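You operate a simulated robot arm through the tools that you are given. There is no shell and no other tool.

The job below is to be done with a simulated robot arm. You get a single attempt, and the scene is never put back.

JOB
Take the pressed scarf out and lay it on the cabinet top.
Fine: turn the cycle dial off before you free the latch; leave the press lid up.
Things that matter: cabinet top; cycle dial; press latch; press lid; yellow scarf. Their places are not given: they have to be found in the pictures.

Only the result counts: the job must be done as asked and must still hold three seconds after the hand-in. Knocking over, shifting, dropping, spilling or breaking anything else fails it. A push-on lid holds only when it is set on centred and level and pressed home; a screw cap is set on level and turned clockwise until tight.

ROBOT AND FRAMES
A 7-joint arm with a two-finger parallel gripper, fixed in place. Base frame: the origin is on the floor under the middle of its stand, x ahead of it, y to its left, z up. Lengths are in mm, angles in rad, forces in N, time in s.
It reaches about 1247 mm from its shoulder. Its first joint turns from -2.304 to 2.304 rad. Payload 3.91 kg.
The tool frame sits at the grasp point between the pads (the TCP): z along the fingers, y along the line on which they close. The tips reach 30 mm beyond it. The gripper opens to 110 mm. The fingers are 20 mm wide and 10 mm thick; the gripper's body (48 by 112 mm) begins 55 mm behind the TCP.
Orientation is told as [roll, pitch, yaw] about the base's x, y, z axes, in that order, counted from this pose: with the fingers straight down and closing along the base's y, the tool's x points along the base's -x, its y along +y and its z along -z.

CONTROLS
- The arm moves only by the tool step_arm. Its argument "motion" is a list of rows, each a list of 7 numbers: the shift along the base's x, y, z in units of 25 mm (1.0 is 25 mm), then the turn, a rotation vector about the base's x, y, z in units of 5 degrees (1.0 is 5 degrees), then the opening, from 0 (shut) to 1 (fully open). In form: [[tx, ty, tz, rx, ry, rz, claw], ...]. A call has 1 to 20 rows; each row shifts and turns the commanded pose from where the row before left it. A call with a number of a shift or a turn outside -1 to 1 is refused whole. Rows are played at 5 a second. More than 50 mm and 0.15 rad between two rows, or a gripper value outside its range, and nothing of the call is played. Where a pose cannot be reached the arm comes as near as it can. A force on the tool above 90 N (or 10 N above the force at the start of the call, whichever is more), or a blocked arm, ends the call early, and 0.2 s more pass. Each finger travels about 108 mm/s and halts on what it meets, pressing with about 27 N; the grip force reading is that of the motor and also rises with nothing between the fingers. The clock runs only during rows and for 0.2 s after the last one: add rows that do not move to give the fingers time. It gives the time, the measured TCP pose, the force on the tool (base axes), the opening and the grip force at its end, in the units of the frame above (readings bear some noise), with the torque about the TCP (base axes, N m) and any sound that the robot's microphone picked up.
- Cameras (640 x 400 px; columns grow to the right, rows downward): "scene" is fixed at [379, 500.1, 1636.3]; the picture's right is [-0.57, -0.82, 0.00], its down [-0.62, 0.43, -0.66] and it looks along [0.54, -0.37, -0.75] (base axes); focal length 288 px, centre (320, 200). "wrist" rides on the gripper at [72, 17, -103] in the tool frame; the picture's right is [-0.23, 0.97, 0.00], its down [-0.76, -0.18, -0.62] and it looks along [-0.61, -0.14, 0.78] (tool axes); focal length 222 px, centre (320, 200).
- capture(camera): a new picture of that camera. It takes no simulated time.
- measure_at(camera, pixels): for up to 12 pixels [column, row] of the newest picture of that camera ("zoom" is the newest enlarged one), the place [x, y, z] in the base frame of the surface seen there, good to about 3 mm, but the place of the scene camera against the robot may be out by one fixed shift of up to 25 mm in any direction. It takes no simulated time.
- inspect(camera, box): a new picture of the part [left, top, right, bottom] of that camera's present view, enlarged. It takes no simulated time.
- job_done(): hands the job in; it is judged then, once.

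Open the gripper and draw the arm clear of the work before you hand the job in, unless the task says otherwise.

The tools are called as name(argument=value, ...) on one line, values as JSON. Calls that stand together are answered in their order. step_arm: Moves the arm, as the interface text tells. Its arguments: {"type":"object","properties":{"motion":{"type":"array","items":{"type":"array","items":{"type":"number"}}}},"required":["motion"]} The other tools are called the same way: capture (camera) takes a picture; measure_at (camera, pixels) gives the place of the surface under pixels of a picture; inspect (camera, box) takes an enlarged picture of a part of a camera's view; job_done () hands the job in.

At the start:

```text
t: 0.0
tcp_pos: [710.1, -47.2, 1326.5]
tcp_rot: [-0.001, 0.0, -0.001]
contact_force: [-0.4, -0.2, -0.6]
ft_torque: [-0.01, 0.01, 0.01]
finger_gap: 110.0
finger_force: 0.1
```

scene: 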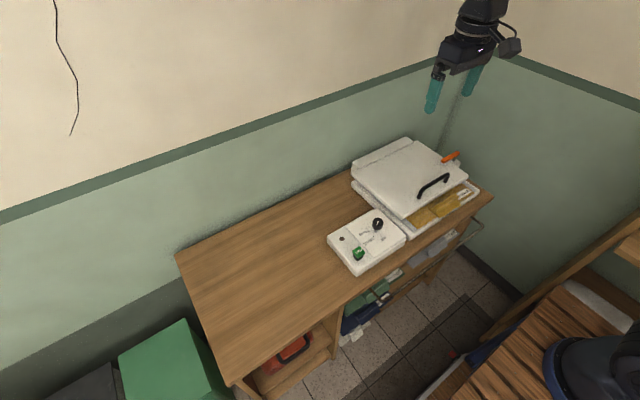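
wrist: 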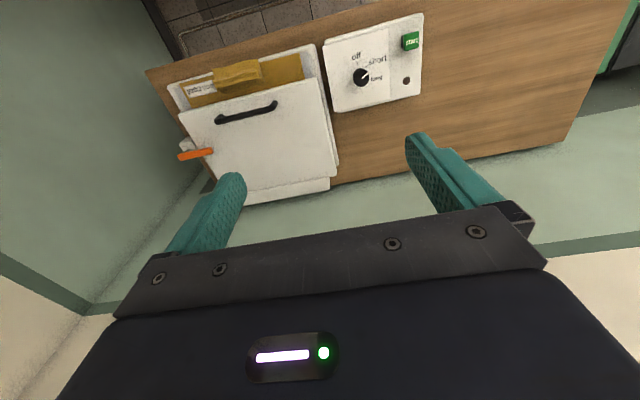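

I see the press with a lid (handle at about scene 433,186), an orange latch at (450,157), the control box with a dial at (377,223) and the yellow scarf at (425,215). I'll zoom in on both cameras.

inspect(camera="scene", box=[320, 120, 500, 280])

inspect(camera="wrist", box=[140, 0, 440, 200])

```text
2.50 times, centred on (410, 200) of scene
```

zoom: 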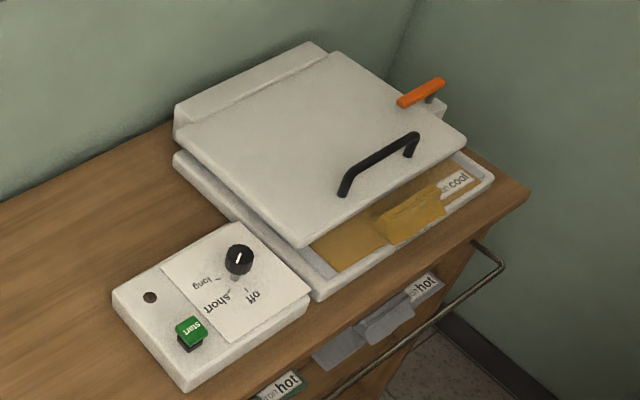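

```text
2.00 times, centred on (290, 100) of wrist
```

zoom: 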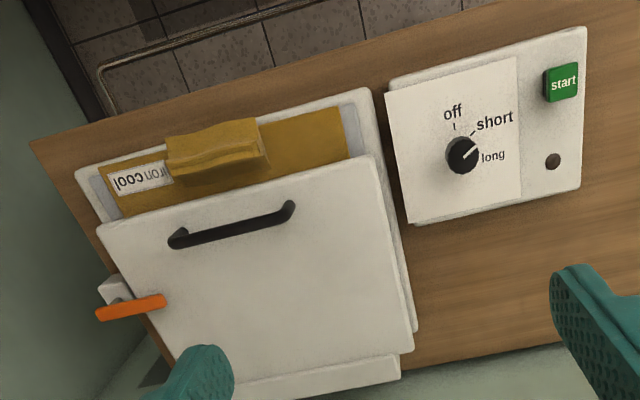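

The wrist zoom shows dial at zoom (462,155), latch at (130,307), handle at (230,225), scarf fold at (215,155). I'll measure those with the wrist zoom (newest zoom).

measure_at(camera="zoom", pixels=[[463, 152], [475, 149], [430, 190], [455, 127], [473, 133], [484, 154], [490, 122], [453, 112], [100, 315], [160, 300], [115, 285], [180, 240]])

measure_at(camera="zoom", pixels=[[288, 210], [235, 224], [100, 228], [370, 160], [410, 345], [170, 150], [258, 130], [262, 165], [180, 170], [320, 130], [120, 205], [400, 100]])

inspect(camera="wrist", box=[320, 10, 430, 115])

```text
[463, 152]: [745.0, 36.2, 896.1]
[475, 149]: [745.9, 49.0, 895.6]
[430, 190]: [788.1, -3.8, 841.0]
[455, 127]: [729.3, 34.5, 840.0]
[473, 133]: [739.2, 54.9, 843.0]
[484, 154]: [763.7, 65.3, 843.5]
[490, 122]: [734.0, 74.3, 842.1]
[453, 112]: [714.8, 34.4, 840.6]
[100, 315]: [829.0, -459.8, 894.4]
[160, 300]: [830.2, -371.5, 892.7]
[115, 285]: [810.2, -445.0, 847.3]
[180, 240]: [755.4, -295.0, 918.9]
```

```text
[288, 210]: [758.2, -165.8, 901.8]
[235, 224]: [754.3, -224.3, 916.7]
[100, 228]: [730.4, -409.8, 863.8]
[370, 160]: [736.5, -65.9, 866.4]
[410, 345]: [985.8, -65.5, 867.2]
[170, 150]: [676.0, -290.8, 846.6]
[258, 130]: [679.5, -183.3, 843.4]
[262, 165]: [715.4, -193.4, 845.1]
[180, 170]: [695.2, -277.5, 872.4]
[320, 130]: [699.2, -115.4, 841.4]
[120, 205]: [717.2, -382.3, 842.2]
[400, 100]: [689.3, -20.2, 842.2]
```

```text
3.81 times, centred on (375, 62) of wrist
```

zoom: 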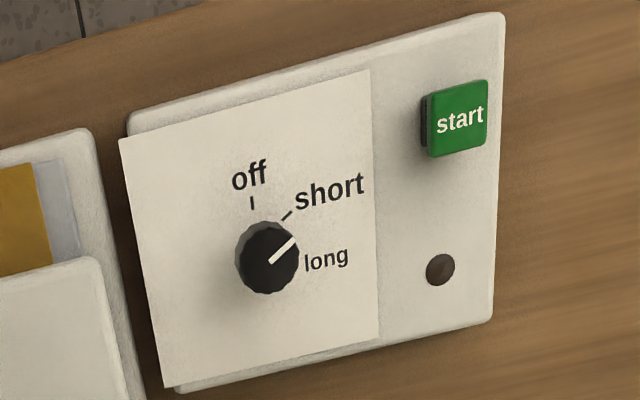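

The dial points near "short"; off lies toward -x. Next I check the surroundings (right-bottom of the scene around (560,330) and the free table area) to make sure which surface is the cabinet top.

inspect(camera="scene", box=[400, 200, 640, 400])

inspect(camera="scene", box=[60, 220, 400, 400])

measure_at(camera="scene", pixels=[[250, 270], [190, 255], [240, 375], [160, 360], [560, 330], [590, 370], [630, 250], [377, 222], [482, 195], [330, 190], [120, 250], [500, 150]])

```text
2.00 times, centred on (520, 300) of scene
```

zoom: 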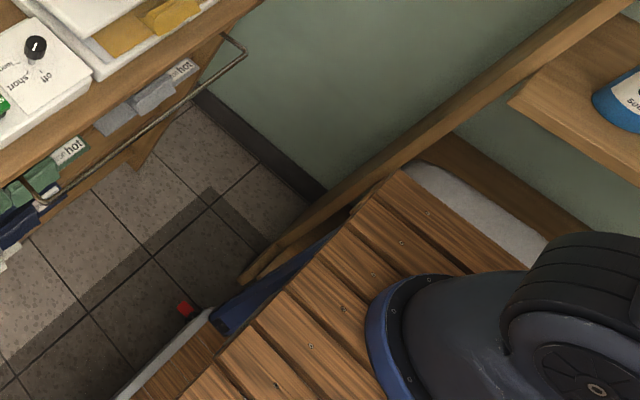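

```text
1.88 times, centred on (230, 310) of scene
```

zoom: 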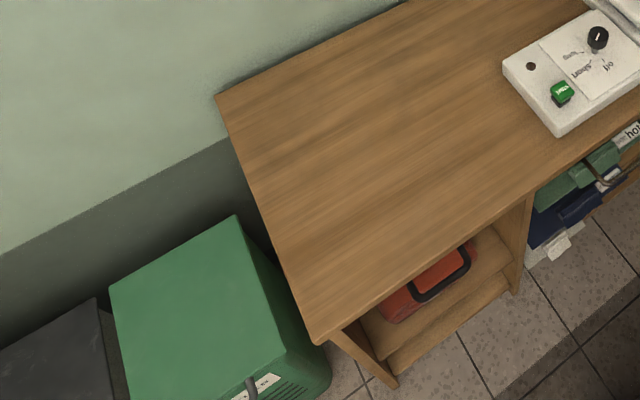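

```text
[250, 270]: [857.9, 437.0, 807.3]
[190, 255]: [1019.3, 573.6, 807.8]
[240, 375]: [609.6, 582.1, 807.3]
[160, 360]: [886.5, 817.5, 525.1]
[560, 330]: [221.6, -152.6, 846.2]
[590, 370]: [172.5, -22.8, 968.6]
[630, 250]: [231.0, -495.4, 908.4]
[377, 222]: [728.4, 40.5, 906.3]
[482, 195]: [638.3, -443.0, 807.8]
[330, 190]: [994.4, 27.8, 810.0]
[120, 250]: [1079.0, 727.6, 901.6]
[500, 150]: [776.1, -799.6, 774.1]
```

The cabinet top is the wooden top (z≈800), with a free area around (850,400). Now I bring the open hand above the dial for a closer look, at about (745,37,1050).

step_arm(motion=[[0.1167, 0.28, -0.92, 0, 0, 0, 1], [0.1167, 0.28, -0.92, 0, 0, 0, 1], [0.1167, 0.28, -0.92, 0, 0, 0, 1], [0.1167, 0.28, -0.92, 0, 0, 0, 1], [0.1167, 0.28, -0.92, 0, 0, 0, 1], [0.1167, 0.28, -0.92, 0, 0, 0, 1], [0.1167, 0.28, -0.92, 0, 0, 0, 1], [0.1167, 0.28, -0.92, 0, 0, 0, 1], [0.1167, 0.28, -0.92, 0, 0, 0, 1], [0.1167, 0.28, -0.92, 0, 0, 0, 1], [0.1167, 0.28, -0.92, 0, 0, 0, 1], [0.1167, 0.28, -0.92, 0, 0, 0, 1], [0, 0, 0, 0, 0, 0, 1]])

capture(camera="wrist")

capture(camera="scene")

```text
t: 2.8
tcp_pos: [747.6, 36.9, 1048.5]
tcp_rot: [0.0, 0.0, 0.0]
contact_force: [0.9, 0.1, 0.1]
ft_torque: [-0.02, -0.01, 0.0]
finger_gap: 109.8
finger_force: 0.0
```

```text
taken
```

wrist: 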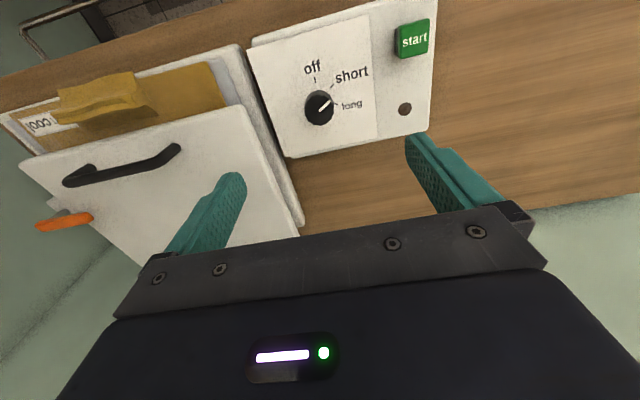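

```text
taken
```

scene: 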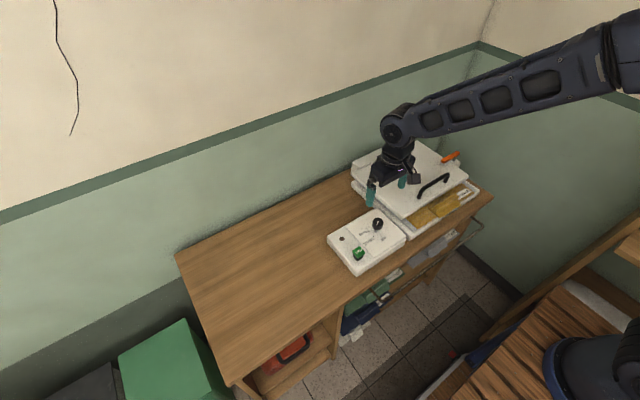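

The dial is now at wrist (320,107). I'll zoom on it to read its direction and measure it.

inspect(camera="wrist", box=[265, 50, 385, 125])

measure_at(camera="zoom", pixels=[[290, 285], [325, 275], [250, 300], [345, 300], [290, 240], [290, 340], [265, 160], [370, 235], [370, 275]])

```text
5.33 times, centred on (325, 88) of wrist
```

zoom: 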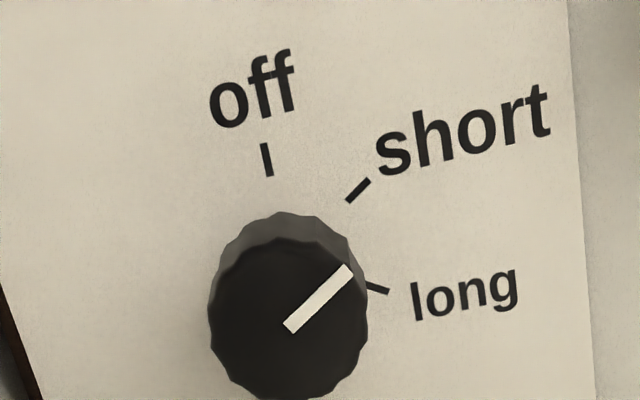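

```text
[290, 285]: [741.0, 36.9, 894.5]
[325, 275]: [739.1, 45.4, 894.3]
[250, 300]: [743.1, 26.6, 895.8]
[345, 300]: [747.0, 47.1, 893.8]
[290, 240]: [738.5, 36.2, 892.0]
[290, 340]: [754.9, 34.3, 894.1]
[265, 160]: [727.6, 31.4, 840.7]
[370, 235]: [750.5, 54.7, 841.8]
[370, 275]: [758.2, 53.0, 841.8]
```

The pointer is on "short" (line from zoom (290,328) to (350,270)); off is about 50° counter-clockwise seen from above. I'll measure the rim of the knob to get its axis.

measure_at(camera="zoom", pixels=[[214, 322], [360, 322], [288, 322], [288, 250], [240, 262], [335, 262], [240, 375], [335, 375], [215, 300], [290, 225], [347, 201], [266, 176]])

inspect(camera="scene", box=[345, 200, 410, 240])

```text
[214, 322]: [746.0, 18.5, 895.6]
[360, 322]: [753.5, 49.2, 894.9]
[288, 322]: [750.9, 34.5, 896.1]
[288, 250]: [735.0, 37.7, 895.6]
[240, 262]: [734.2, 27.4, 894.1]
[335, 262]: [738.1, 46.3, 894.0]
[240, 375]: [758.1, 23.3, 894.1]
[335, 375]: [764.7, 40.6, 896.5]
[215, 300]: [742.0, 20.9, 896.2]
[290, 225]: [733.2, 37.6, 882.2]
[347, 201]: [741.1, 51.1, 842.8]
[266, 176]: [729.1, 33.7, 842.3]
```

```text
9.85 times, centred on (378, 220) of scene
```

zoom: 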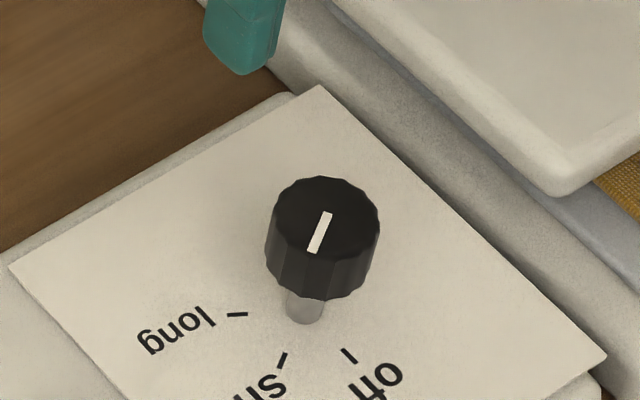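

Knob axis ≈ (750,34.5), top z≈895, diameter ≈33 with a thin shaft beneath. I pre-turn the hand by -25° yaw, narrow the fingers to about 70 mm and descend so the pads are around the knob (TCP z≈882).

step_arm(motion=[[0.1, -0.1, 0, 0, 0, -1, 0.65], [0, 0, 0, 0, 0, -1, 0.65], [0, 0, 0, 0, 0, -1, 0.65], [0, 0, 0, 0, 0, -1, 0.65], [0, 0, 0, 0, 0, -1, 0.65], [0, 0, -0.8, 0, 0, 0, 0.65], [0, 0, -0.8, 0, 0, 0, 0.65], [0, 0, -0.8, 0, 0, 0, 0.65], [0, 0, -0.8, 0, 0, 0, 0.65], [0, 0, -0.8, 0, 0, 0, 0.65], [0, 0, -0.8, 0, 0, 0, 0.65], [0, 0, 0, 0, 0, 0, 0.65]])

capture(camera="wrist")

```text
t: 5.4
tcp_pos: [746.9, 33.0, 930.6]
tcp_rot: [0.001, 0.0, -0.436]
contact_force: [0.2, -0.5, -0.2]
ft_torque: [0.0, -0.01, 0.04]
finger_gap: 71.3
finger_force: 0.2
```

```text
taken
```

wrist: 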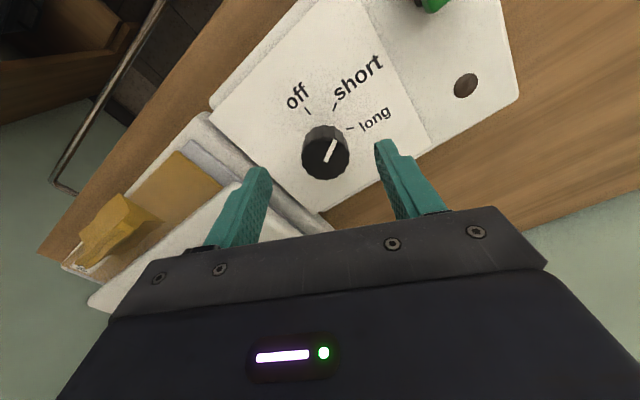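

The knob is at wrist (325,152), nearly centred between the fingers. I re-measure its centre from this close view before descending.

measure_at(camera="wrist", pixels=[[325, 160], [304, 156], [347, 154], [322, 138], [328, 177], [312, 145], [341, 143], [340, 170], [310, 170]])

```text
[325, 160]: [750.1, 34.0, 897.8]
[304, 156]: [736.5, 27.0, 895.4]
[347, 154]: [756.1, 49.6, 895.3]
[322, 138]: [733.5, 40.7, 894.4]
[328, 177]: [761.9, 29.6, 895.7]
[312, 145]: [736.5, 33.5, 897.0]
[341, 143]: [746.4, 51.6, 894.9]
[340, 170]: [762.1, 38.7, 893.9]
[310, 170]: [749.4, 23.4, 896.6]
```

Knob centre ≈ (749,35). I descend the last 48 mm and close on the knob.

step_arm(motion=[[0.03, 0.02, -0.65, 0, 0, 0, 0.65], [0.03, 0.02, -0.65, 0, 0, 0, 0.65], [0, 0, -0.62, 0, 0, 0, 0.65], [0, 0, 0, 0, 0, 0, 0.65], [0, 0, 0, 0, 0, 0, 0.2], [0, 0, 0, 0, 0, 0, 0.2], [0, 0, 0, 0, 0, 0, 0.2]])

capture(camera="wrist")

```text
t: 7.0
tcp_pos: [747.4, 36.3, 882.8]
tcp_rot: [0.0, 0.001, -0.437]
contact_force: [-0.3, 0.9, -0.6]
ft_torque: [-0.09, -0.34, 0.01]
finger_gap: 33.5
finger_force: 44.9
```

```text
taken
```

wrist: 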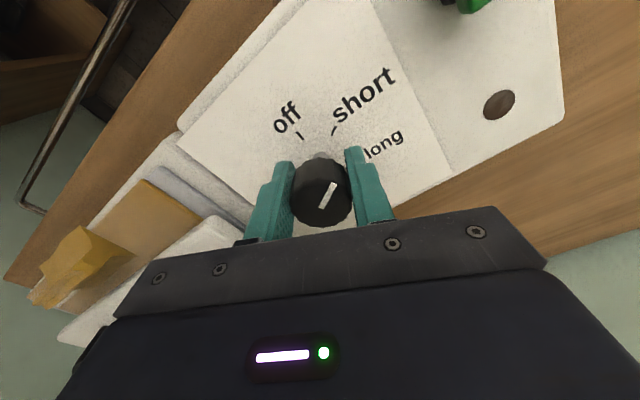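

The knob is gripped (gap 33.5). I turn it counter-clockwise (seen from above) in steps, first +30°.

step_arm(motion=[[0, 0, 0, 0, 0, 0.7, 0.2], [0, 0, 0, 0, 0, 0.7, 0.2], [0, 0, 0, 0, 0, 0.7, 0.2], [0, 0, 0, 0, 0, 0.7, 0.2], [0, 0, 0, 0, 0, 0.8, 0.2], [0, 0, 0, 0, 0, 0.8, 0.2], [0, 0, 0, 0, 0, 0.8, 0.2], [0, 0, 0, 0, 0, 0.8, 0.2]])

capture(camera="wrist")

```text
t: 8.8
tcp_pos: [750.3, 34.2, 883.5]
tcp_rot: [0.0, 0.0, 0.088]
contact_force: [-26.5, 4.6, -20.8]
ft_torque: [-0.17, 0.05, -0.03]
finger_gap: 33.5
finger_force: 44.7
```

```text
taken
```

wrist: 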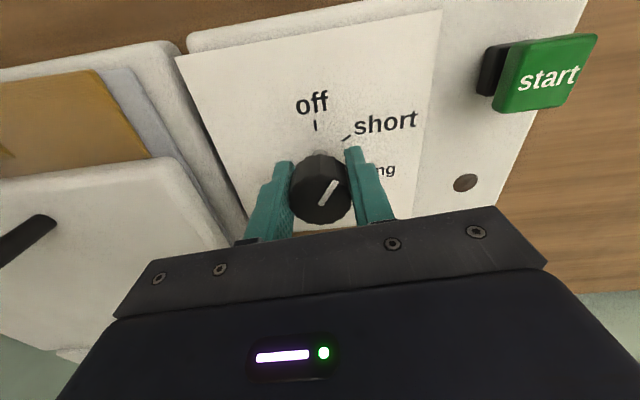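

The knob turned 30° with the hand, with a modest side force of about -26 N in x. I ease the hand slightly toward -x and turn the remaining ~22°.

step_arm(motion=[[-0.03, 0, -0.02, 0, 0, 0.6, 0.2], [-0.03, 0, -0.02, 0, 0, 0.6, 0.2], [0, 0, 0, 0, 0, 0.6, 0.2], [0, 0, 0, 0, 0, 0.6, 0.2], [0, 0, 0, 0, 0, 0.6, 0.2], [0, 0, 0, 0, 0, 0.7, 0.2], [0, 0, 0, 0, 0, 0.7, 0.2], [0, 0, 0, 0, 0, 0, 0.2]])

capture(camera="wrist")

inspect(camera="scene", box=[345, 200, 410, 240])

```text
t: 10.6
tcp_pos: [750.8, 35.2, 883.0]
tcp_rot: [-0.002, -0.004, 0.472]
contact_force: [9.3, -4.9, 25.7]
ft_torque: [0.03, -0.34, 0.03]
finger_gap: 33.3
finger_force: 45.3
```

```text
taken
```

wrist: 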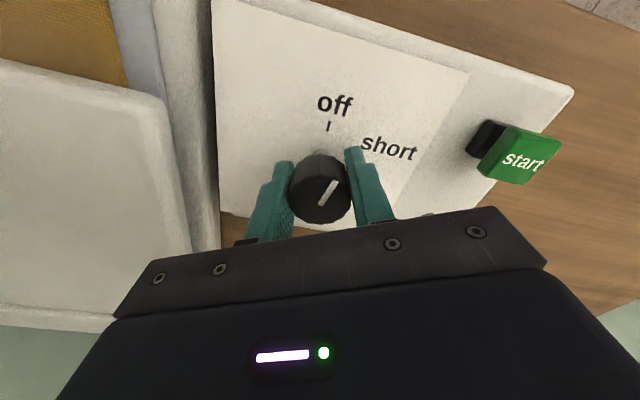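

```text
9.85 times, centred on (378, 220) of scene
```

zoom: 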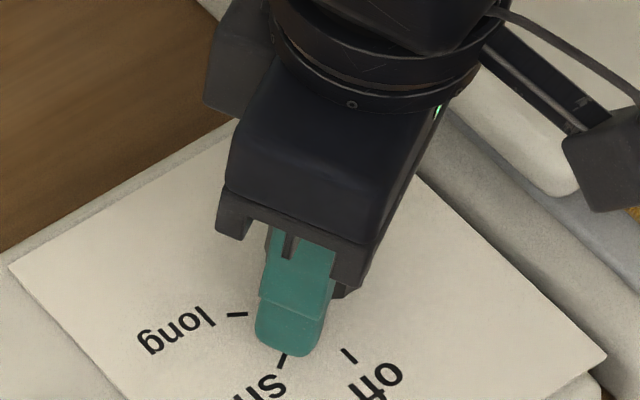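

The off tick at (328,126) now lies close to the pointer's line. I'll zoom in and measure the pointer's base-frame direction.

inspect(camera="wrist", box=[280, 90, 376, 230])

```text
2.86 times, centred on (328, 160) of wrist
```

zoom: 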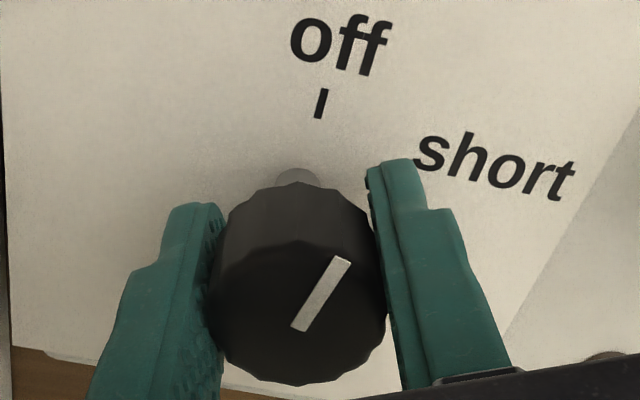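

measure_at(camera="zoom", pixels=[[298, 328], [345, 260], [322, 294], [323, 92], [317, 115], [301, 310], [230, 290], [375, 290], [345, 60], [300, 180]])

```text
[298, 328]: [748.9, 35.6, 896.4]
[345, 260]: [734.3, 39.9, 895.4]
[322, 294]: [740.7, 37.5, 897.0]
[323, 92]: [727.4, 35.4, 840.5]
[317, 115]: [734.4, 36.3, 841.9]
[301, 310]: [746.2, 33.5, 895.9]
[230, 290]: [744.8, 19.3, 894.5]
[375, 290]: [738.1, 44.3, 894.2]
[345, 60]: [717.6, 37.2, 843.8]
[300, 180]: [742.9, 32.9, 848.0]
```

Working through the geometry: off is at 0° (‑x), short was at 60°, and the pointer is now about 14° short of off. I turn another 14°.

step_arm(motion=[[0, 0, 0.02, 0, 0, 0.6, 0.2], [0, 0, 0.02, 0, 0, 0.6, 0.2], [0, 0, 0, 0, 0, 0.6, 0.2], [0, 0, 0, 0, 0, 0.5, 0.2], [0, 0, 0, 0, 0, 0.5, 0.2], [0, 0, 0, 0, 0, 0, 0.2]])

inspect(camera="wrist", box=[280, 90, 376, 230])

```text
t: 12.0
tcp_pos: [748.8, 33.3, 881.8]
tcp_rot: [0.001, -0.001, 0.716]
contact_force: [20.5, -12.3, 25.6]
ft_torque: [-0.78, 0.41, 0.01]
finger_gap: 33.4
finger_force: 45.2
```

```text
2.86 times, centred on (328, 160) of wrist
```

zoom: 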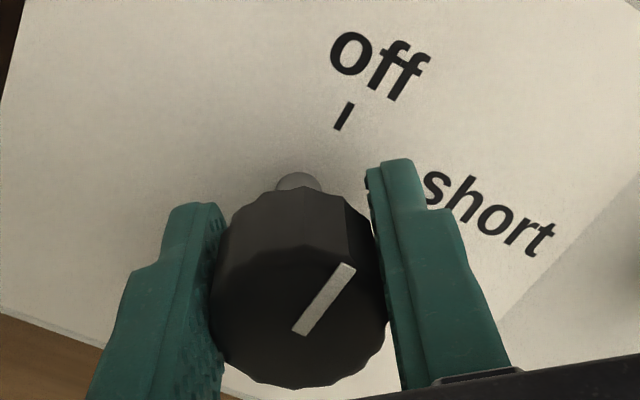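

Pointer is about 3° from off. I add a final 3°, then release and rise to check it from above.

step_arm(motion=[[0, 0, 0, 0, 0, 0.35, 0.2], [0, 0, 0, 0, 0, 0.35, 0.2], [0, 0, 0, 0, 0, 0, 0.2], [0, 0, 0, 0, 0, 0, 0.65], [0, 0, 0, 0, 0, 0, 0.65], [0, 0, 0.8, 0, 0, 0, 0.65], [0, 0, 0.8, 0, 0, 0, 0.65], [0, 0, 0.8, 0, 0, 0, 0.65], [0, 0, 0.8, 0, 0, 0, 0.65], [0, 0, 0.8, 0, 0, 0, 0.65], [0, 0, 0, 0, 0, 0, 0.65]])

capture(camera="wrist")

inspect(camera="scene", box=[345, 200, 410, 240])

```text
t: 14.4
tcp_pos: [749.7, 34.8, 983.8]
tcp_rot: [0.0, 0.001, 0.779]
contact_force: [0.3, -0.3, 0.6]
ft_torque: [0.03, 0.0, 0.02]
finger_gap: 71.5
finger_force: 0.1
```

```text
taken
```

wrist: 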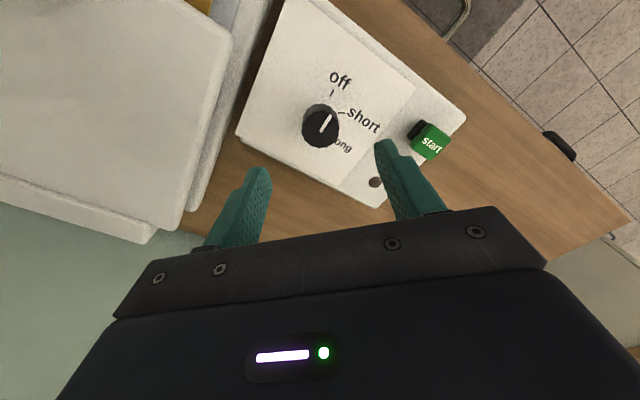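

```text
9.85 times, centred on (378, 220) of scene
```

zoom: 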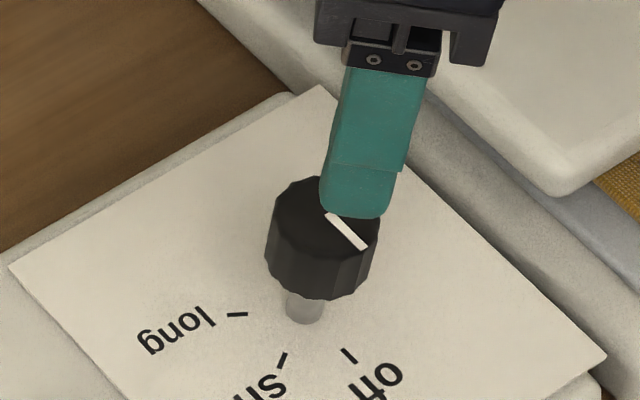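

In the scene view the pointer ((328,215)→(364,246)) is parallel to the off tick ((343,350)→(356,362)). I confirm with a wrist zoom.

inspect(camera="wrist", box=[280, 60, 400, 160])

```text
4.00 times, centred on (340, 110) of wrist
```

zoom: 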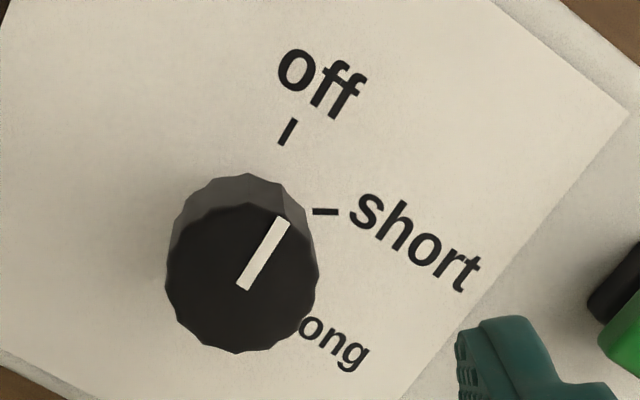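

The dial reads off (pointer parallel to the off tick). Now I move the hand over the latch, at about (800,-415,1085), yaw back to 0, to look at it.

step_arm(motion=[[0, 0, 0.8, 0, 0, -0.446, 0.65], [0, -0.5, 0.8, 0, 0, -0.446, 0.65], [0.1, -0.9, 0.8, 0, 0, -0.446, 0.65], [0.1, -0.95, 0.8, 0, 0, -0.446, 0.65], [0.1, -0.95, 0.8, 0, 0, -0.446, 0.65], [0.1, -0.95, 0, 0, 0, -0.446, 0.65], [0.1, -0.95, 0, 0, 0, -0.446, 0.65], [0.1, -0.95, 0, 0, 0, -0.446, 0.65], [0.1, -0.95, 0, 0, 0, -0.446, 0.65], [0.1, -0.95, 0, 0, 0, -0.446, 0.65], [0.1, -0.95, 0, 0, 0, -0.446, 0.65], [0.1, -0.95, 0, 0, 0, -0.446, 0.65], [0.1, -0.95, 0, 0, 0, -0.446, 0.65], [0.1, -0.95, 0, 0, 0, -0.446, 0.65], [0.1, -0.95, 0, 0, 0, -0.446, 0.65], [0.1, -0.95, 0, 0, 0, -0.446, 0.65], [0.1, -0.95, 0, 0, 0, -0.446, 0.65], [0.1, -0.95, 0, 0, 0, -0.446, 0.65], [0.1, -0.95, 0, 0, 0, -0.446, 0.65], [0.1, -0.9, 0, 0, 0, -0.446, 0.65]])

capture(camera="wrist")

inspect(camera="scene", box=[420, 130, 500, 190])

```text
t: 18.6
tcp_pos: [789.9, -404.5, 1079.5]
tcp_rot: [0.0, 0.0, -0.002]
contact_force: [0.8, 0.2, -1.1]
ft_torque: [0.0, 0.0, 0.01]
finger_gap: 71.5
finger_force: 0.0
```

```text
taken
```

wrist: 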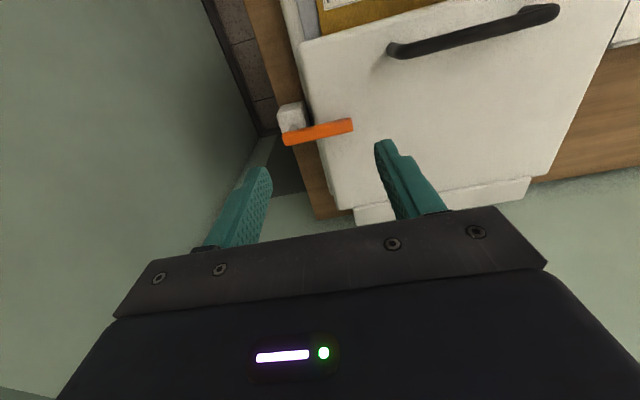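

```text
6.67 times, centred on (460, 160) of scene
```

zoom: 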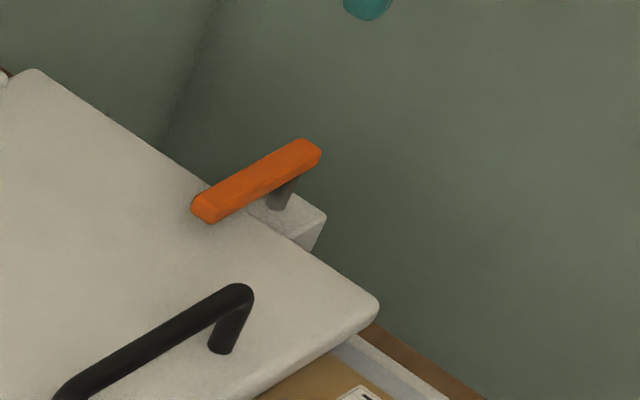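

The latch is an orange bar on a vertical post at the side bracket, lying over the lid's edge; it should swing about the post. I zoom and measure it.

inspect(camera="wrist", box=[260, 80, 380, 155])

measure_at(camera="zoom", pixels=[[135, 300], [480, 240], [300, 265], [200, 290], [200, 180], [130, 170], [250, 190], [262, 240], [310, 180], [300, 330], [400, 290], [140, 240]])

```text
5.33 times, centred on (320, 118) of wrist
```

zoom: 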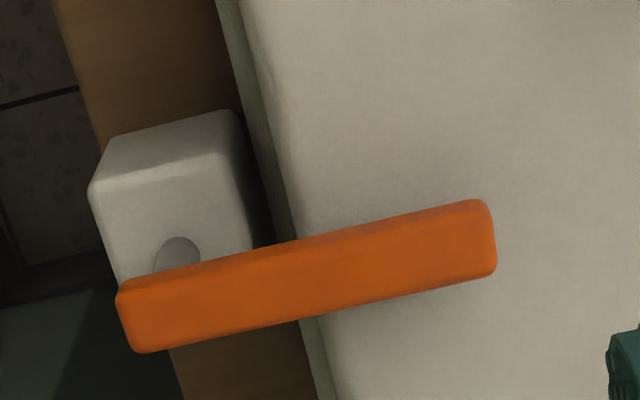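

```text
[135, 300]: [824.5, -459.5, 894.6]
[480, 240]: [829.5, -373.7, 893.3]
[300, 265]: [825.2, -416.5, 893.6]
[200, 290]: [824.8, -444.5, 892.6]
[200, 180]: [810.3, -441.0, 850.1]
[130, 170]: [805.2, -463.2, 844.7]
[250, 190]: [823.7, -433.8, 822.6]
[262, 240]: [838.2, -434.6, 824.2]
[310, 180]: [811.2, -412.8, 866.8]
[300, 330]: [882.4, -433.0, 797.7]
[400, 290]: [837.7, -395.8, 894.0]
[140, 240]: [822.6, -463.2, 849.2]
```

Bar top z≈893, lid top z≈866, post near (828,-447), bar tip near y=-371. I'll test the swing direction by a gentle push with closed fingers: first place them on the +x side of the bar near its free end at (856,-385).

step_arm(motion=[[0.317, 0.086, -0.7625, 0, 0, 0, 0], [0.317, 0.086, -0.7625, 0, 0, 0, 0], [0.317, 0.086, -0.7625, 0, 0, 0, 0], [0.317, 0.086, -0.7625, 0, 0, 0, 0], [0.317, 0.086, -0.7625, 0, 0, 0, 0], [0.317, 0.086, -0.7625, 0, 0, 0, 0], [0.317, 0.086, -0.7625, 0, 0, 0, 0], [0.317, 0.086, -0.7625, 0, 0, 0, 0], [0, 0, 0, 0, 0, 0, 0]])

capture(camera="wrist")

```text
t: 20.6
tcp_pos: [859.3, -388.3, 928.7]
tcp_rot: [0.0, 0.0, -0.002]
contact_force: [0.6, -0.5, 0.0]
ft_torque: [0.01, 0.0, -0.03]
finger_gap: 0.0
finger_force: 27.3
```

```text
taken
```

wrist: 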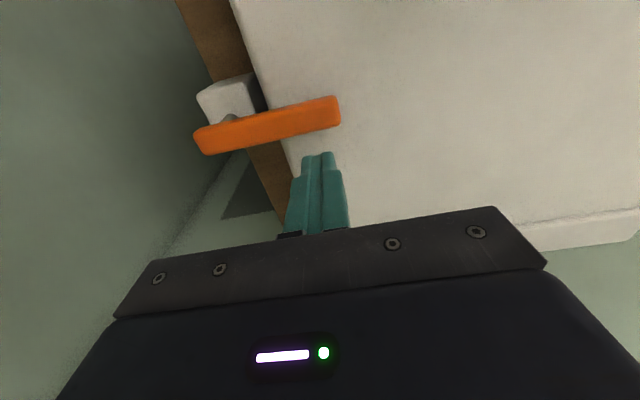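

The closed fingers at (320,165) are on the wall side of the bar's tip. I lower 27 mm and push gently toward -x in small steps.

step_arm(motion=[[0, 0, -0.54, 0, 0, 0, 0], [0, 0, -0.54, 0, 0, 0, 0], [0, 0, 0, 0, 0, 0, 0], [-0.2, 0, 0, 0, 0, 0, 0], [-0.2, 0, 0, 0, 0, 0, 0], [-0.2, 0, 0, 0, 0, 0, 0], [-0.2, 0, 0, 0, 0, 0, 0]])

capture(camera="wrist")

```text
t: 22.2
tcp_pos: [836.9, -386.8, 901.0]
tcp_rot: [-0.001, 0.0, -0.001]
contact_force: [0.8, 0.7, -0.5]
ft_torque: [-0.01, -0.02, -0.01]
finger_gap: 0.0
finger_force: 26.9
```

```text
taken
```

wrist: 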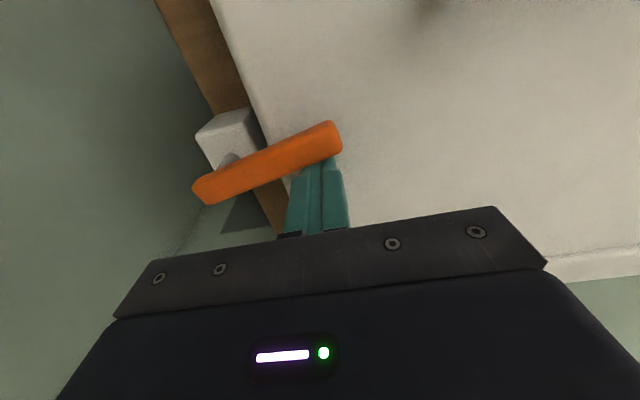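

The bar swings freely toward -x (force <1 N). I keep pushing along its arc around the post to about 90°.

step_arm(motion=[[-0.43, 0, 0, 0, 0, 0, 0], [-0.43, -0.02, 0, 0, 0, 0, 0], [-0.31, -0.11, 0, 0, 0, 0, 0], [-0.31, -0.11, 0, 0, 0, 0, 0], [-0.27, -0.19, 0, 0, 0, 0, 0], [-0.27, -0.19, 0, 0, 0, 0, 0], [-0.21, -0.25, 0, 0, 0, 0, 0], [-0.21, -0.25, 0, 0, 0, 0, 0], [-0.14, -0.3, 0, 0, 0, 0, 0], [-0.14, -0.3, 0, 0, 0, 0, 0], [0, 0, 0, 0, 0, 0, 0]])

capture(camera="wrist")

inspect(camera="scene", box=[400, 110, 520, 200])

```text
t: 24.6
tcp_pos: [768.0, -428.0, 902.8]
tcp_rot: [0.0, -0.001, 0.0]
contact_force: [-1.1, 0.2, 0.3]
ft_torque: [-0.04, 0.01, 0.02]
finger_gap: 0.1
finger_force: 27.1
```

```text
taken
```

wrist: 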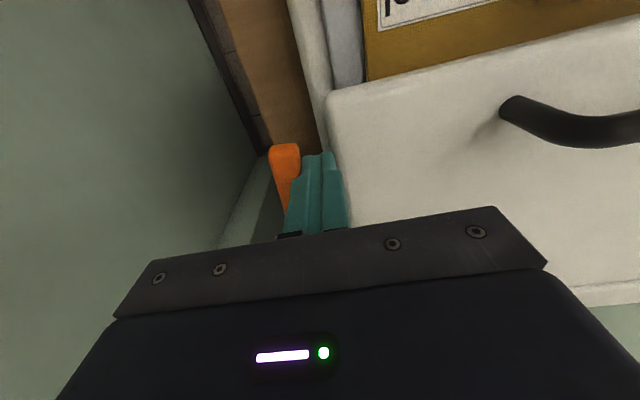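

```text
4.44 times, centred on (460, 155) of scene
```

zoom: 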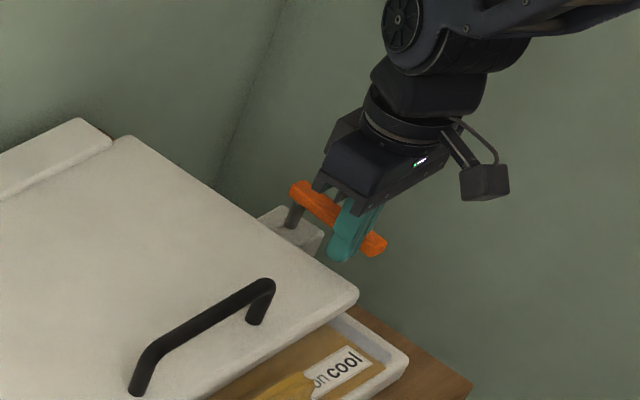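

The latch bar now points along -x, clear of the lid. I nudge it a little further, then rise and move back to view the lid, handle and hinge.

step_arm(motion=[[0, -0.15, 0, 0, 0, 0, 0], [0, -0.15, 0, 0, 0, 0, 0], [0, 0, 0, 0, 0, 0, 0], [0, 0.2, 0, 0, 0, 0, 0], [0, 0.2, 0.5, 0, 0, 0, 0], [-0.3, 0.6, 0.9, 0, 0, 0, 0], [-0.3, 0.6, 0.9, 0, 0, 0, 0.3], [-0.3, 0.6, 0.9, 0, 0, 0, 0.6], [-0.3, 0.6, 0.9, 0, 0, 0, 1], [-0.3, 0.6, 0.9, 0, 0, 0, 1], [-0.3, 0.6, 0.9, 0, 0, 0, 1], [-0.3, 0.6, 0.9, 0, 0, 0, 1], [-0.3, 0.6, 0.9, 0, 0, 0, 1], [-0.3, 0.6, 0.9, 0, 0, 0, 1], [0, 0.6, 0.5, 0, 0, 0, 1], [0, 0.6, 0, 0, 0, 0, 1], [0, 0, 0, 0, 0, 0, 1]])

capture(camera="wrist")

capture(camera="scene")

```text
t: 28.2
tcp_pos: [701.2, -262.3, 1129.6]
tcp_rot: [0.0, 0.0, -0.001]
contact_force: [-0.1, -0.6, 0.6]
ft_torque: [-0.04, 0.0, -0.03]
finger_gap: 110.0
finger_force: 0.0
```

```text
taken
```

wrist: 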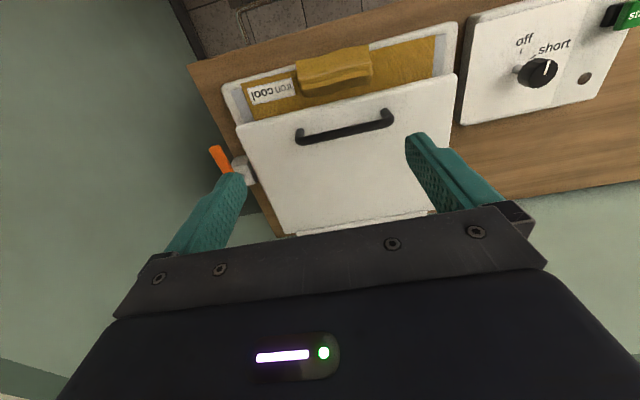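

```text
taken
```

scene: 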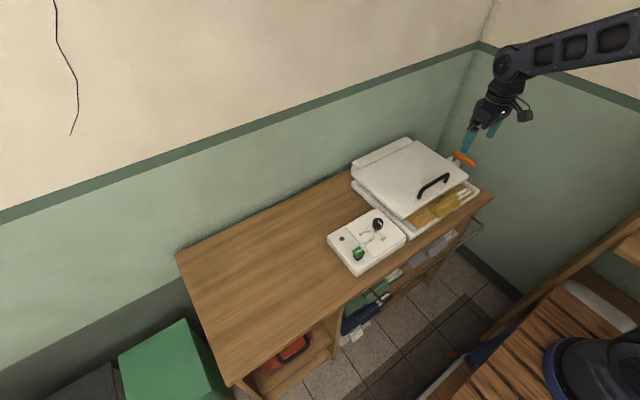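

Latch bar is off the lid at wrist (220,160). I measure the handle, lid, rear hinge edge, wall and scarf.

measure_at(camera="wrist", pixels=[[300, 132], [345, 129], [388, 118], [240, 127], [455, 78], [430, 214], [290, 232], [500, 205], [330, 218], [560, 300], [345, 115], [345, 145]])

measure_at(camera="scene", pixels=[[405, 140], [355, 163], [383, 155], [410, 150], [352, 178], [405, 215], [380, 120], [300, 180], [467, 178], [434, 185], [441, 168], [377, 223]])

inspect(camera="scene", box=[340, 125, 500, 235])

```text
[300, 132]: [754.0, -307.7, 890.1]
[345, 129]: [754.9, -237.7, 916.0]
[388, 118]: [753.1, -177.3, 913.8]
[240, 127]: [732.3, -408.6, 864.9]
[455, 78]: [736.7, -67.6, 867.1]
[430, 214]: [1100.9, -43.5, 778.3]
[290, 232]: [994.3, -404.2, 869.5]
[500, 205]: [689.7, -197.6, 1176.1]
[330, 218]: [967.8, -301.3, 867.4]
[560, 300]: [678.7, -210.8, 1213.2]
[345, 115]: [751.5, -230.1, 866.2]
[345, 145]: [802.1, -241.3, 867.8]
```

```text
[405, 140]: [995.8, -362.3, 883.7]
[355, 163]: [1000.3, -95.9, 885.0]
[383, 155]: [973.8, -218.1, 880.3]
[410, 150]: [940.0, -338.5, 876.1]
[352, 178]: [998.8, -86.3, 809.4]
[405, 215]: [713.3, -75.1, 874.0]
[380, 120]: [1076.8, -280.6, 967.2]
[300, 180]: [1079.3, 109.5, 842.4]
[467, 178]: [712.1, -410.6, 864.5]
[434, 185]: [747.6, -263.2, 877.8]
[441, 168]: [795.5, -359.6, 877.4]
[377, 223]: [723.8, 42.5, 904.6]
```

```text
3.64 times, centred on (420, 180) of scene
```

zoom: 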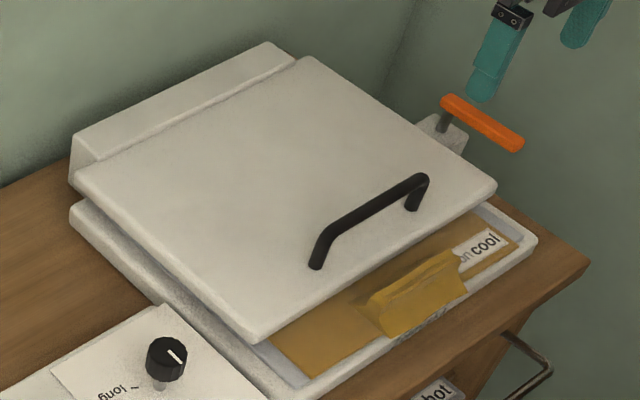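

Handle rod runs along y at x≈754.5, z top≈917, from y≈-305 to -170; hinge near x≈990, wall at x≈1100. I move above the rod with yaw +90° (closing along x) and the gripper narrowed.

step_arm(motion=[[0.12, 0.0544, -0.378, 0, 0, 1, 0.6], [0.12, 0.0544, -0.378, 0, 0, 1, 0.6], [0.12, 0.0544, -0.378, 0, 0, 1, 0.6], [0.12, 0.0544, -0.378, 0, 0, 1, 0.6], [0.12, 0.0544, -0.378, 0, 0, 1, 0.6], [0.12, 0.0544, -0.378, 0, 0, 1, 0.6], [0.12, 0.0544, -0.378, 0, 0, 1, 0.6], [0.12, 0.0544, -0.378, 0, 0, 1, 0.6], [0.12, 0.0544, -0.378, 0, 0, 1, 0.6], [0.12, 0.0544, -0.378, 0, 0, 1, 0.6], [0.12, 0.0544, -0.378, 0, 0, 1, 0.6], [0.12, 0.0544, -0.378, 0, 0, 1, 0.6], [0.12, 0.0544, -0.378, 0, 0, 1, 0.6], [0.12, 0.0544, -0.378, 0, 0, 1, 0.6], [0.12, 0.0544, -0.378, 0, 0, 1, 0.6], [0.12, 0.0544, -0.378, 0, 0, 1, 0.5], [0.12, 0.0544, -0.378, 0, 0, 1, 0.45], [0.12, 0.0544, -0.378, 0, 0, 1, 0.45], [0, 0, 0, 0, 0, 0, 0.45]])

capture(camera="wrist")

inspect(camera="scene", box=[380, 120, 500, 220])

```text
t: 32.2
tcp_pos: [752.7, -237.2, 960.7]
tcp_rot: [-0.001, 0.0, 1.569]
contact_force: [0.1, 0.2, 0.3]
ft_torque: [0.02, 0.01, -0.03]
finger_gap: 49.9
finger_force: 0.2
```

```text
taken
```

wrist: 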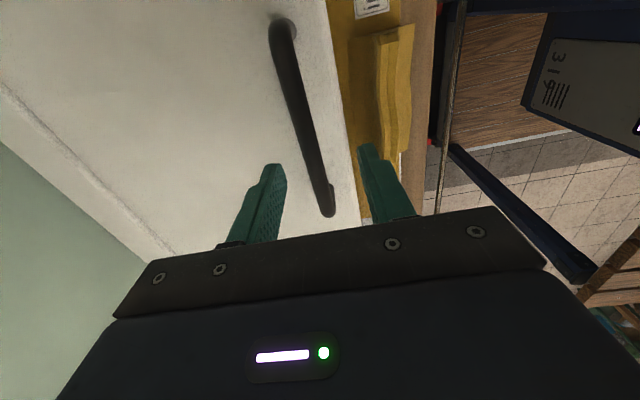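

```text
4.00 times, centred on (440, 170) of scene
```

zoom: 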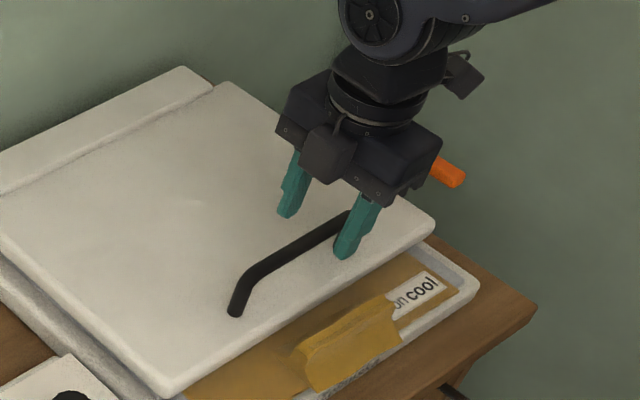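

The rod passes between the fingers near (322,180). I measure it once more and then descend.

measure_at(camera="wrist", pixels=[[300, 100], [308, 130], [316, 160], [323, 190], [290, 100], [311, 100], [285, 30], [400, 100], [390, 60], [405, 150], [380, 40]])

```text
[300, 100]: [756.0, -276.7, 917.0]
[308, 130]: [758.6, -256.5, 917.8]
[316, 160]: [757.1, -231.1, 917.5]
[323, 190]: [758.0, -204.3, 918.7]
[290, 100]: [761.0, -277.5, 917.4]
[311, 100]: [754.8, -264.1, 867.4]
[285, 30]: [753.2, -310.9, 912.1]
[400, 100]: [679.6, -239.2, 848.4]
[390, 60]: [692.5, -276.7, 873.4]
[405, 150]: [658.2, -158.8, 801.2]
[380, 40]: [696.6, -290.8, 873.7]
```

Rod centre ≈ (757,·,911). I shift 2.5 mm in +x, descend to z≈912 and close on the rod.

step_arm(motion=[[0.1, 0, -0.65, 0, 0, 0, 0.45], [0, 0, -0.65, 0, 0, 0, 0.45], [0, 0, -0.64, 0, 0, 0, 0.45], [0, 0, 0, 0, 0, 0, 0.45], [0, 0, 0, 0, 0, 0, 0], [0, 0, 0, 0, 0, 0, 0], [0, 0, 0, 0, 0, 0, 0]])

capture(camera="wrist")

```text
t: 33.8
tcp_pos: [759.1, -237.5, 911.6]
tcp_rot: [-0.003, 0.0, 1.569]
contact_force: [59.0, -2.8, -11.0]
ft_torque: [0.14, -0.02, 0.04]
finger_gap: 13.6
finger_force: 44.8
```

```text
taken
```

wrist: 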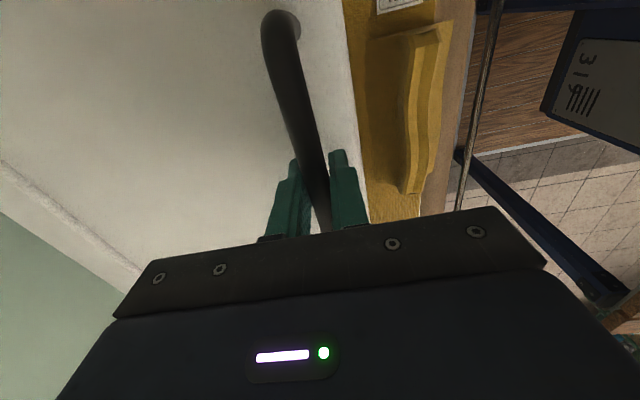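

The rod (13.6 mm) is gripped; the +59 N in x says my hand is ~2 mm too far toward -x, so I relieve that and lift the first ~6° along the hinge arc, watching forces.

step_arm(motion=[[0.06, 0, 0, 0, 0, 0, 0], [0.05, 0, 0, 0, 0, 0, 0], [0.05, 0, 0.24, 0, 0, 0, 0], [0.06, 0, 0.25, 0, 0, 0, 0], [0.07, 0, 0.24, 0, 0, 0, 0], [0.07, 0, 0.24, 0, 0, 0, 0], [0, 0, 0, 0, 0, 0, 0]])

capture(camera="wrist")

inspect(camera="scene", box=[340, 120, 500, 240])

```text
t: 35.4
tcp_pos: [767.0, -236.0, 936.4]
tcp_rot: [0.001, 0.0, 1.568]
contact_force: [11.9, 15.4, -10.9]
ft_torque: [0.24, 0.06, 0.12]
finger_gap: 13.6
finger_force: 44.6
```

```text
taken
```

wrist: 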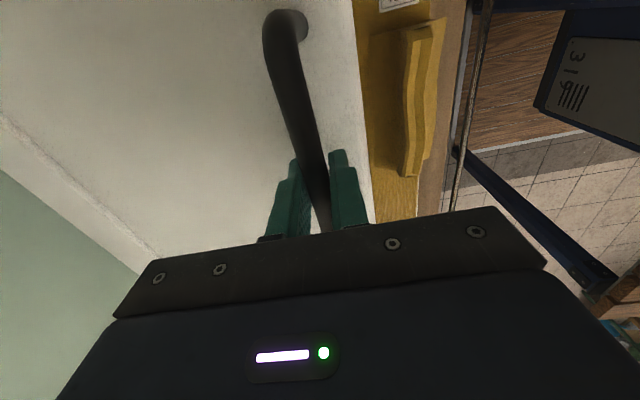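

```text
3.33 times, centred on (420, 180) of scene
```

zoom: 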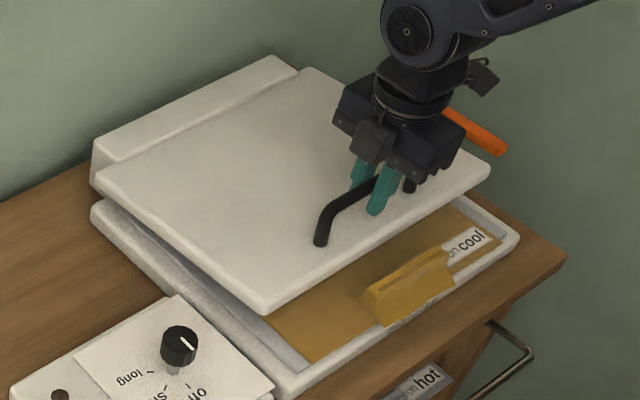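

The lid is rising with little force (≈11 N down). I continue along the arc to about 26°.

step_arm(motion=[[0.134, 0, 0.396, 0, 0, 0, 0], [0.152, 0, 0.39, 0, 0, 0, 0], [0.169, 0, 0.383, 0, 0, 0, 0], [0.185, 0, 0.376, 0, 0, 0, 0], [0.202, 0, 0.367, 0, 0, 0, 0], [0.218, 0, 0.358, 0, 0, 0, 0], [0.233, 0, 0.348, 0, 0, 0, 0], [0.248, 0, 0.337, 0, 0, 0, 0], [0, 0, 0, 0, 0, 0, 0]])

capture(camera="wrist")

inspect(camera="scene", box=[340, 120, 500, 240])

```text
t: 37.4
tcp_pos: [805.8, -237.9, 1009.8]
tcp_rot: [-0.001, -0.001, 1.57]
contact_force: [-13.5, 16.6, 4.7]
ft_torque: [0.36, 0.13, 0.27]
finger_gap: 13.5
finger_force: 44.9
```

```text
taken
```

wrist: 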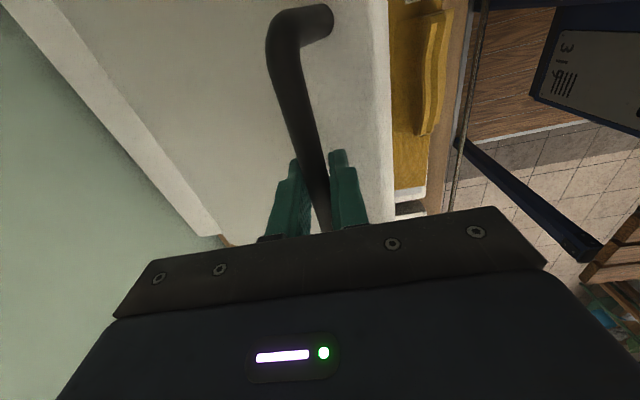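

```text
3.33 times, centred on (420, 180) of scene
```

zoom: 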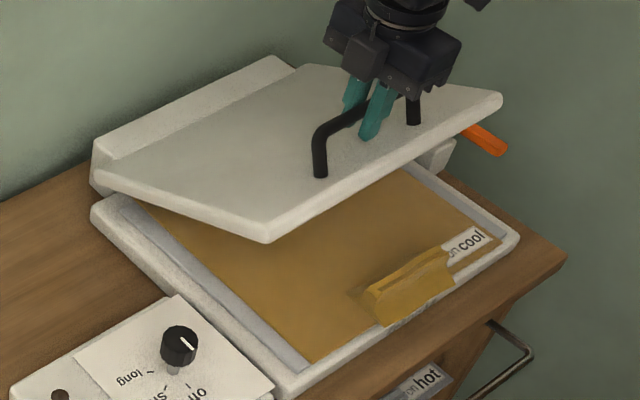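

Lid at ≈26° with small forces; I continue along the arc to ≈51°.

step_arm(motion=[[0.262, 0, 0.326, 0, 0, 0, 0], [0.276, 0, 0.314, 0, 0, 0, 0], [0.29, 0, 0.303, 0, 0, 0, 0], [0.302, 0, 0.289, 0, 0, 0, 0], [0.315, 0, 0.276, 0, 0, 0, 0], [0.326, 0, 0.262, 0, 0, 0, 0], [0.338, 0, 0.247, 0, 0, 0, 0], [0.348, 0, 0.232, 0, 0, 0, 0], [0.358, 0, 0.218, 0, 0, 0, 0], [0.367, 0, 0.201, 0, 0, 0, 0], [0, 0, 0, 0, 0, 0, 0]])

capture(camera="wrist")

inspect(camera="scene", box=[340, 100, 500, 220])

```text
t: 39.8
tcp_pos: [884.2, -237.5, 1079.6]
tcp_rot: [-0.002, 0.001, 1.567]
contact_force: [-15.9, -10.1, 24.5]
ft_torque: [-0.07, 0.07, 0.5]
finger_gap: 13.8
finger_force: 44.9
```

```text
taken
```

wrist: 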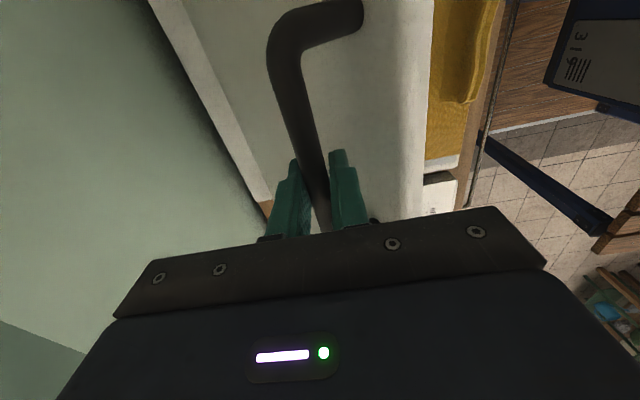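

```text
3.33 times, centred on (420, 160) of scene
```

zoom: 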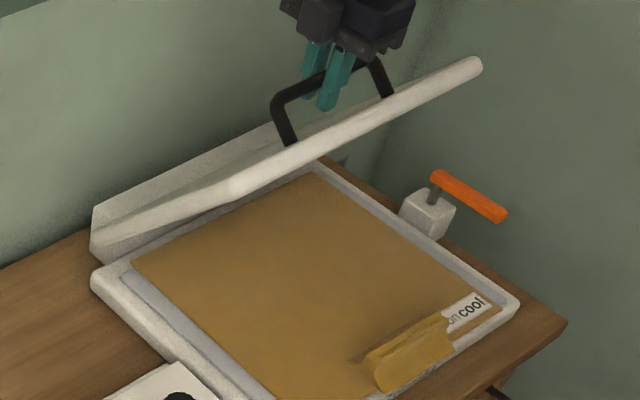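

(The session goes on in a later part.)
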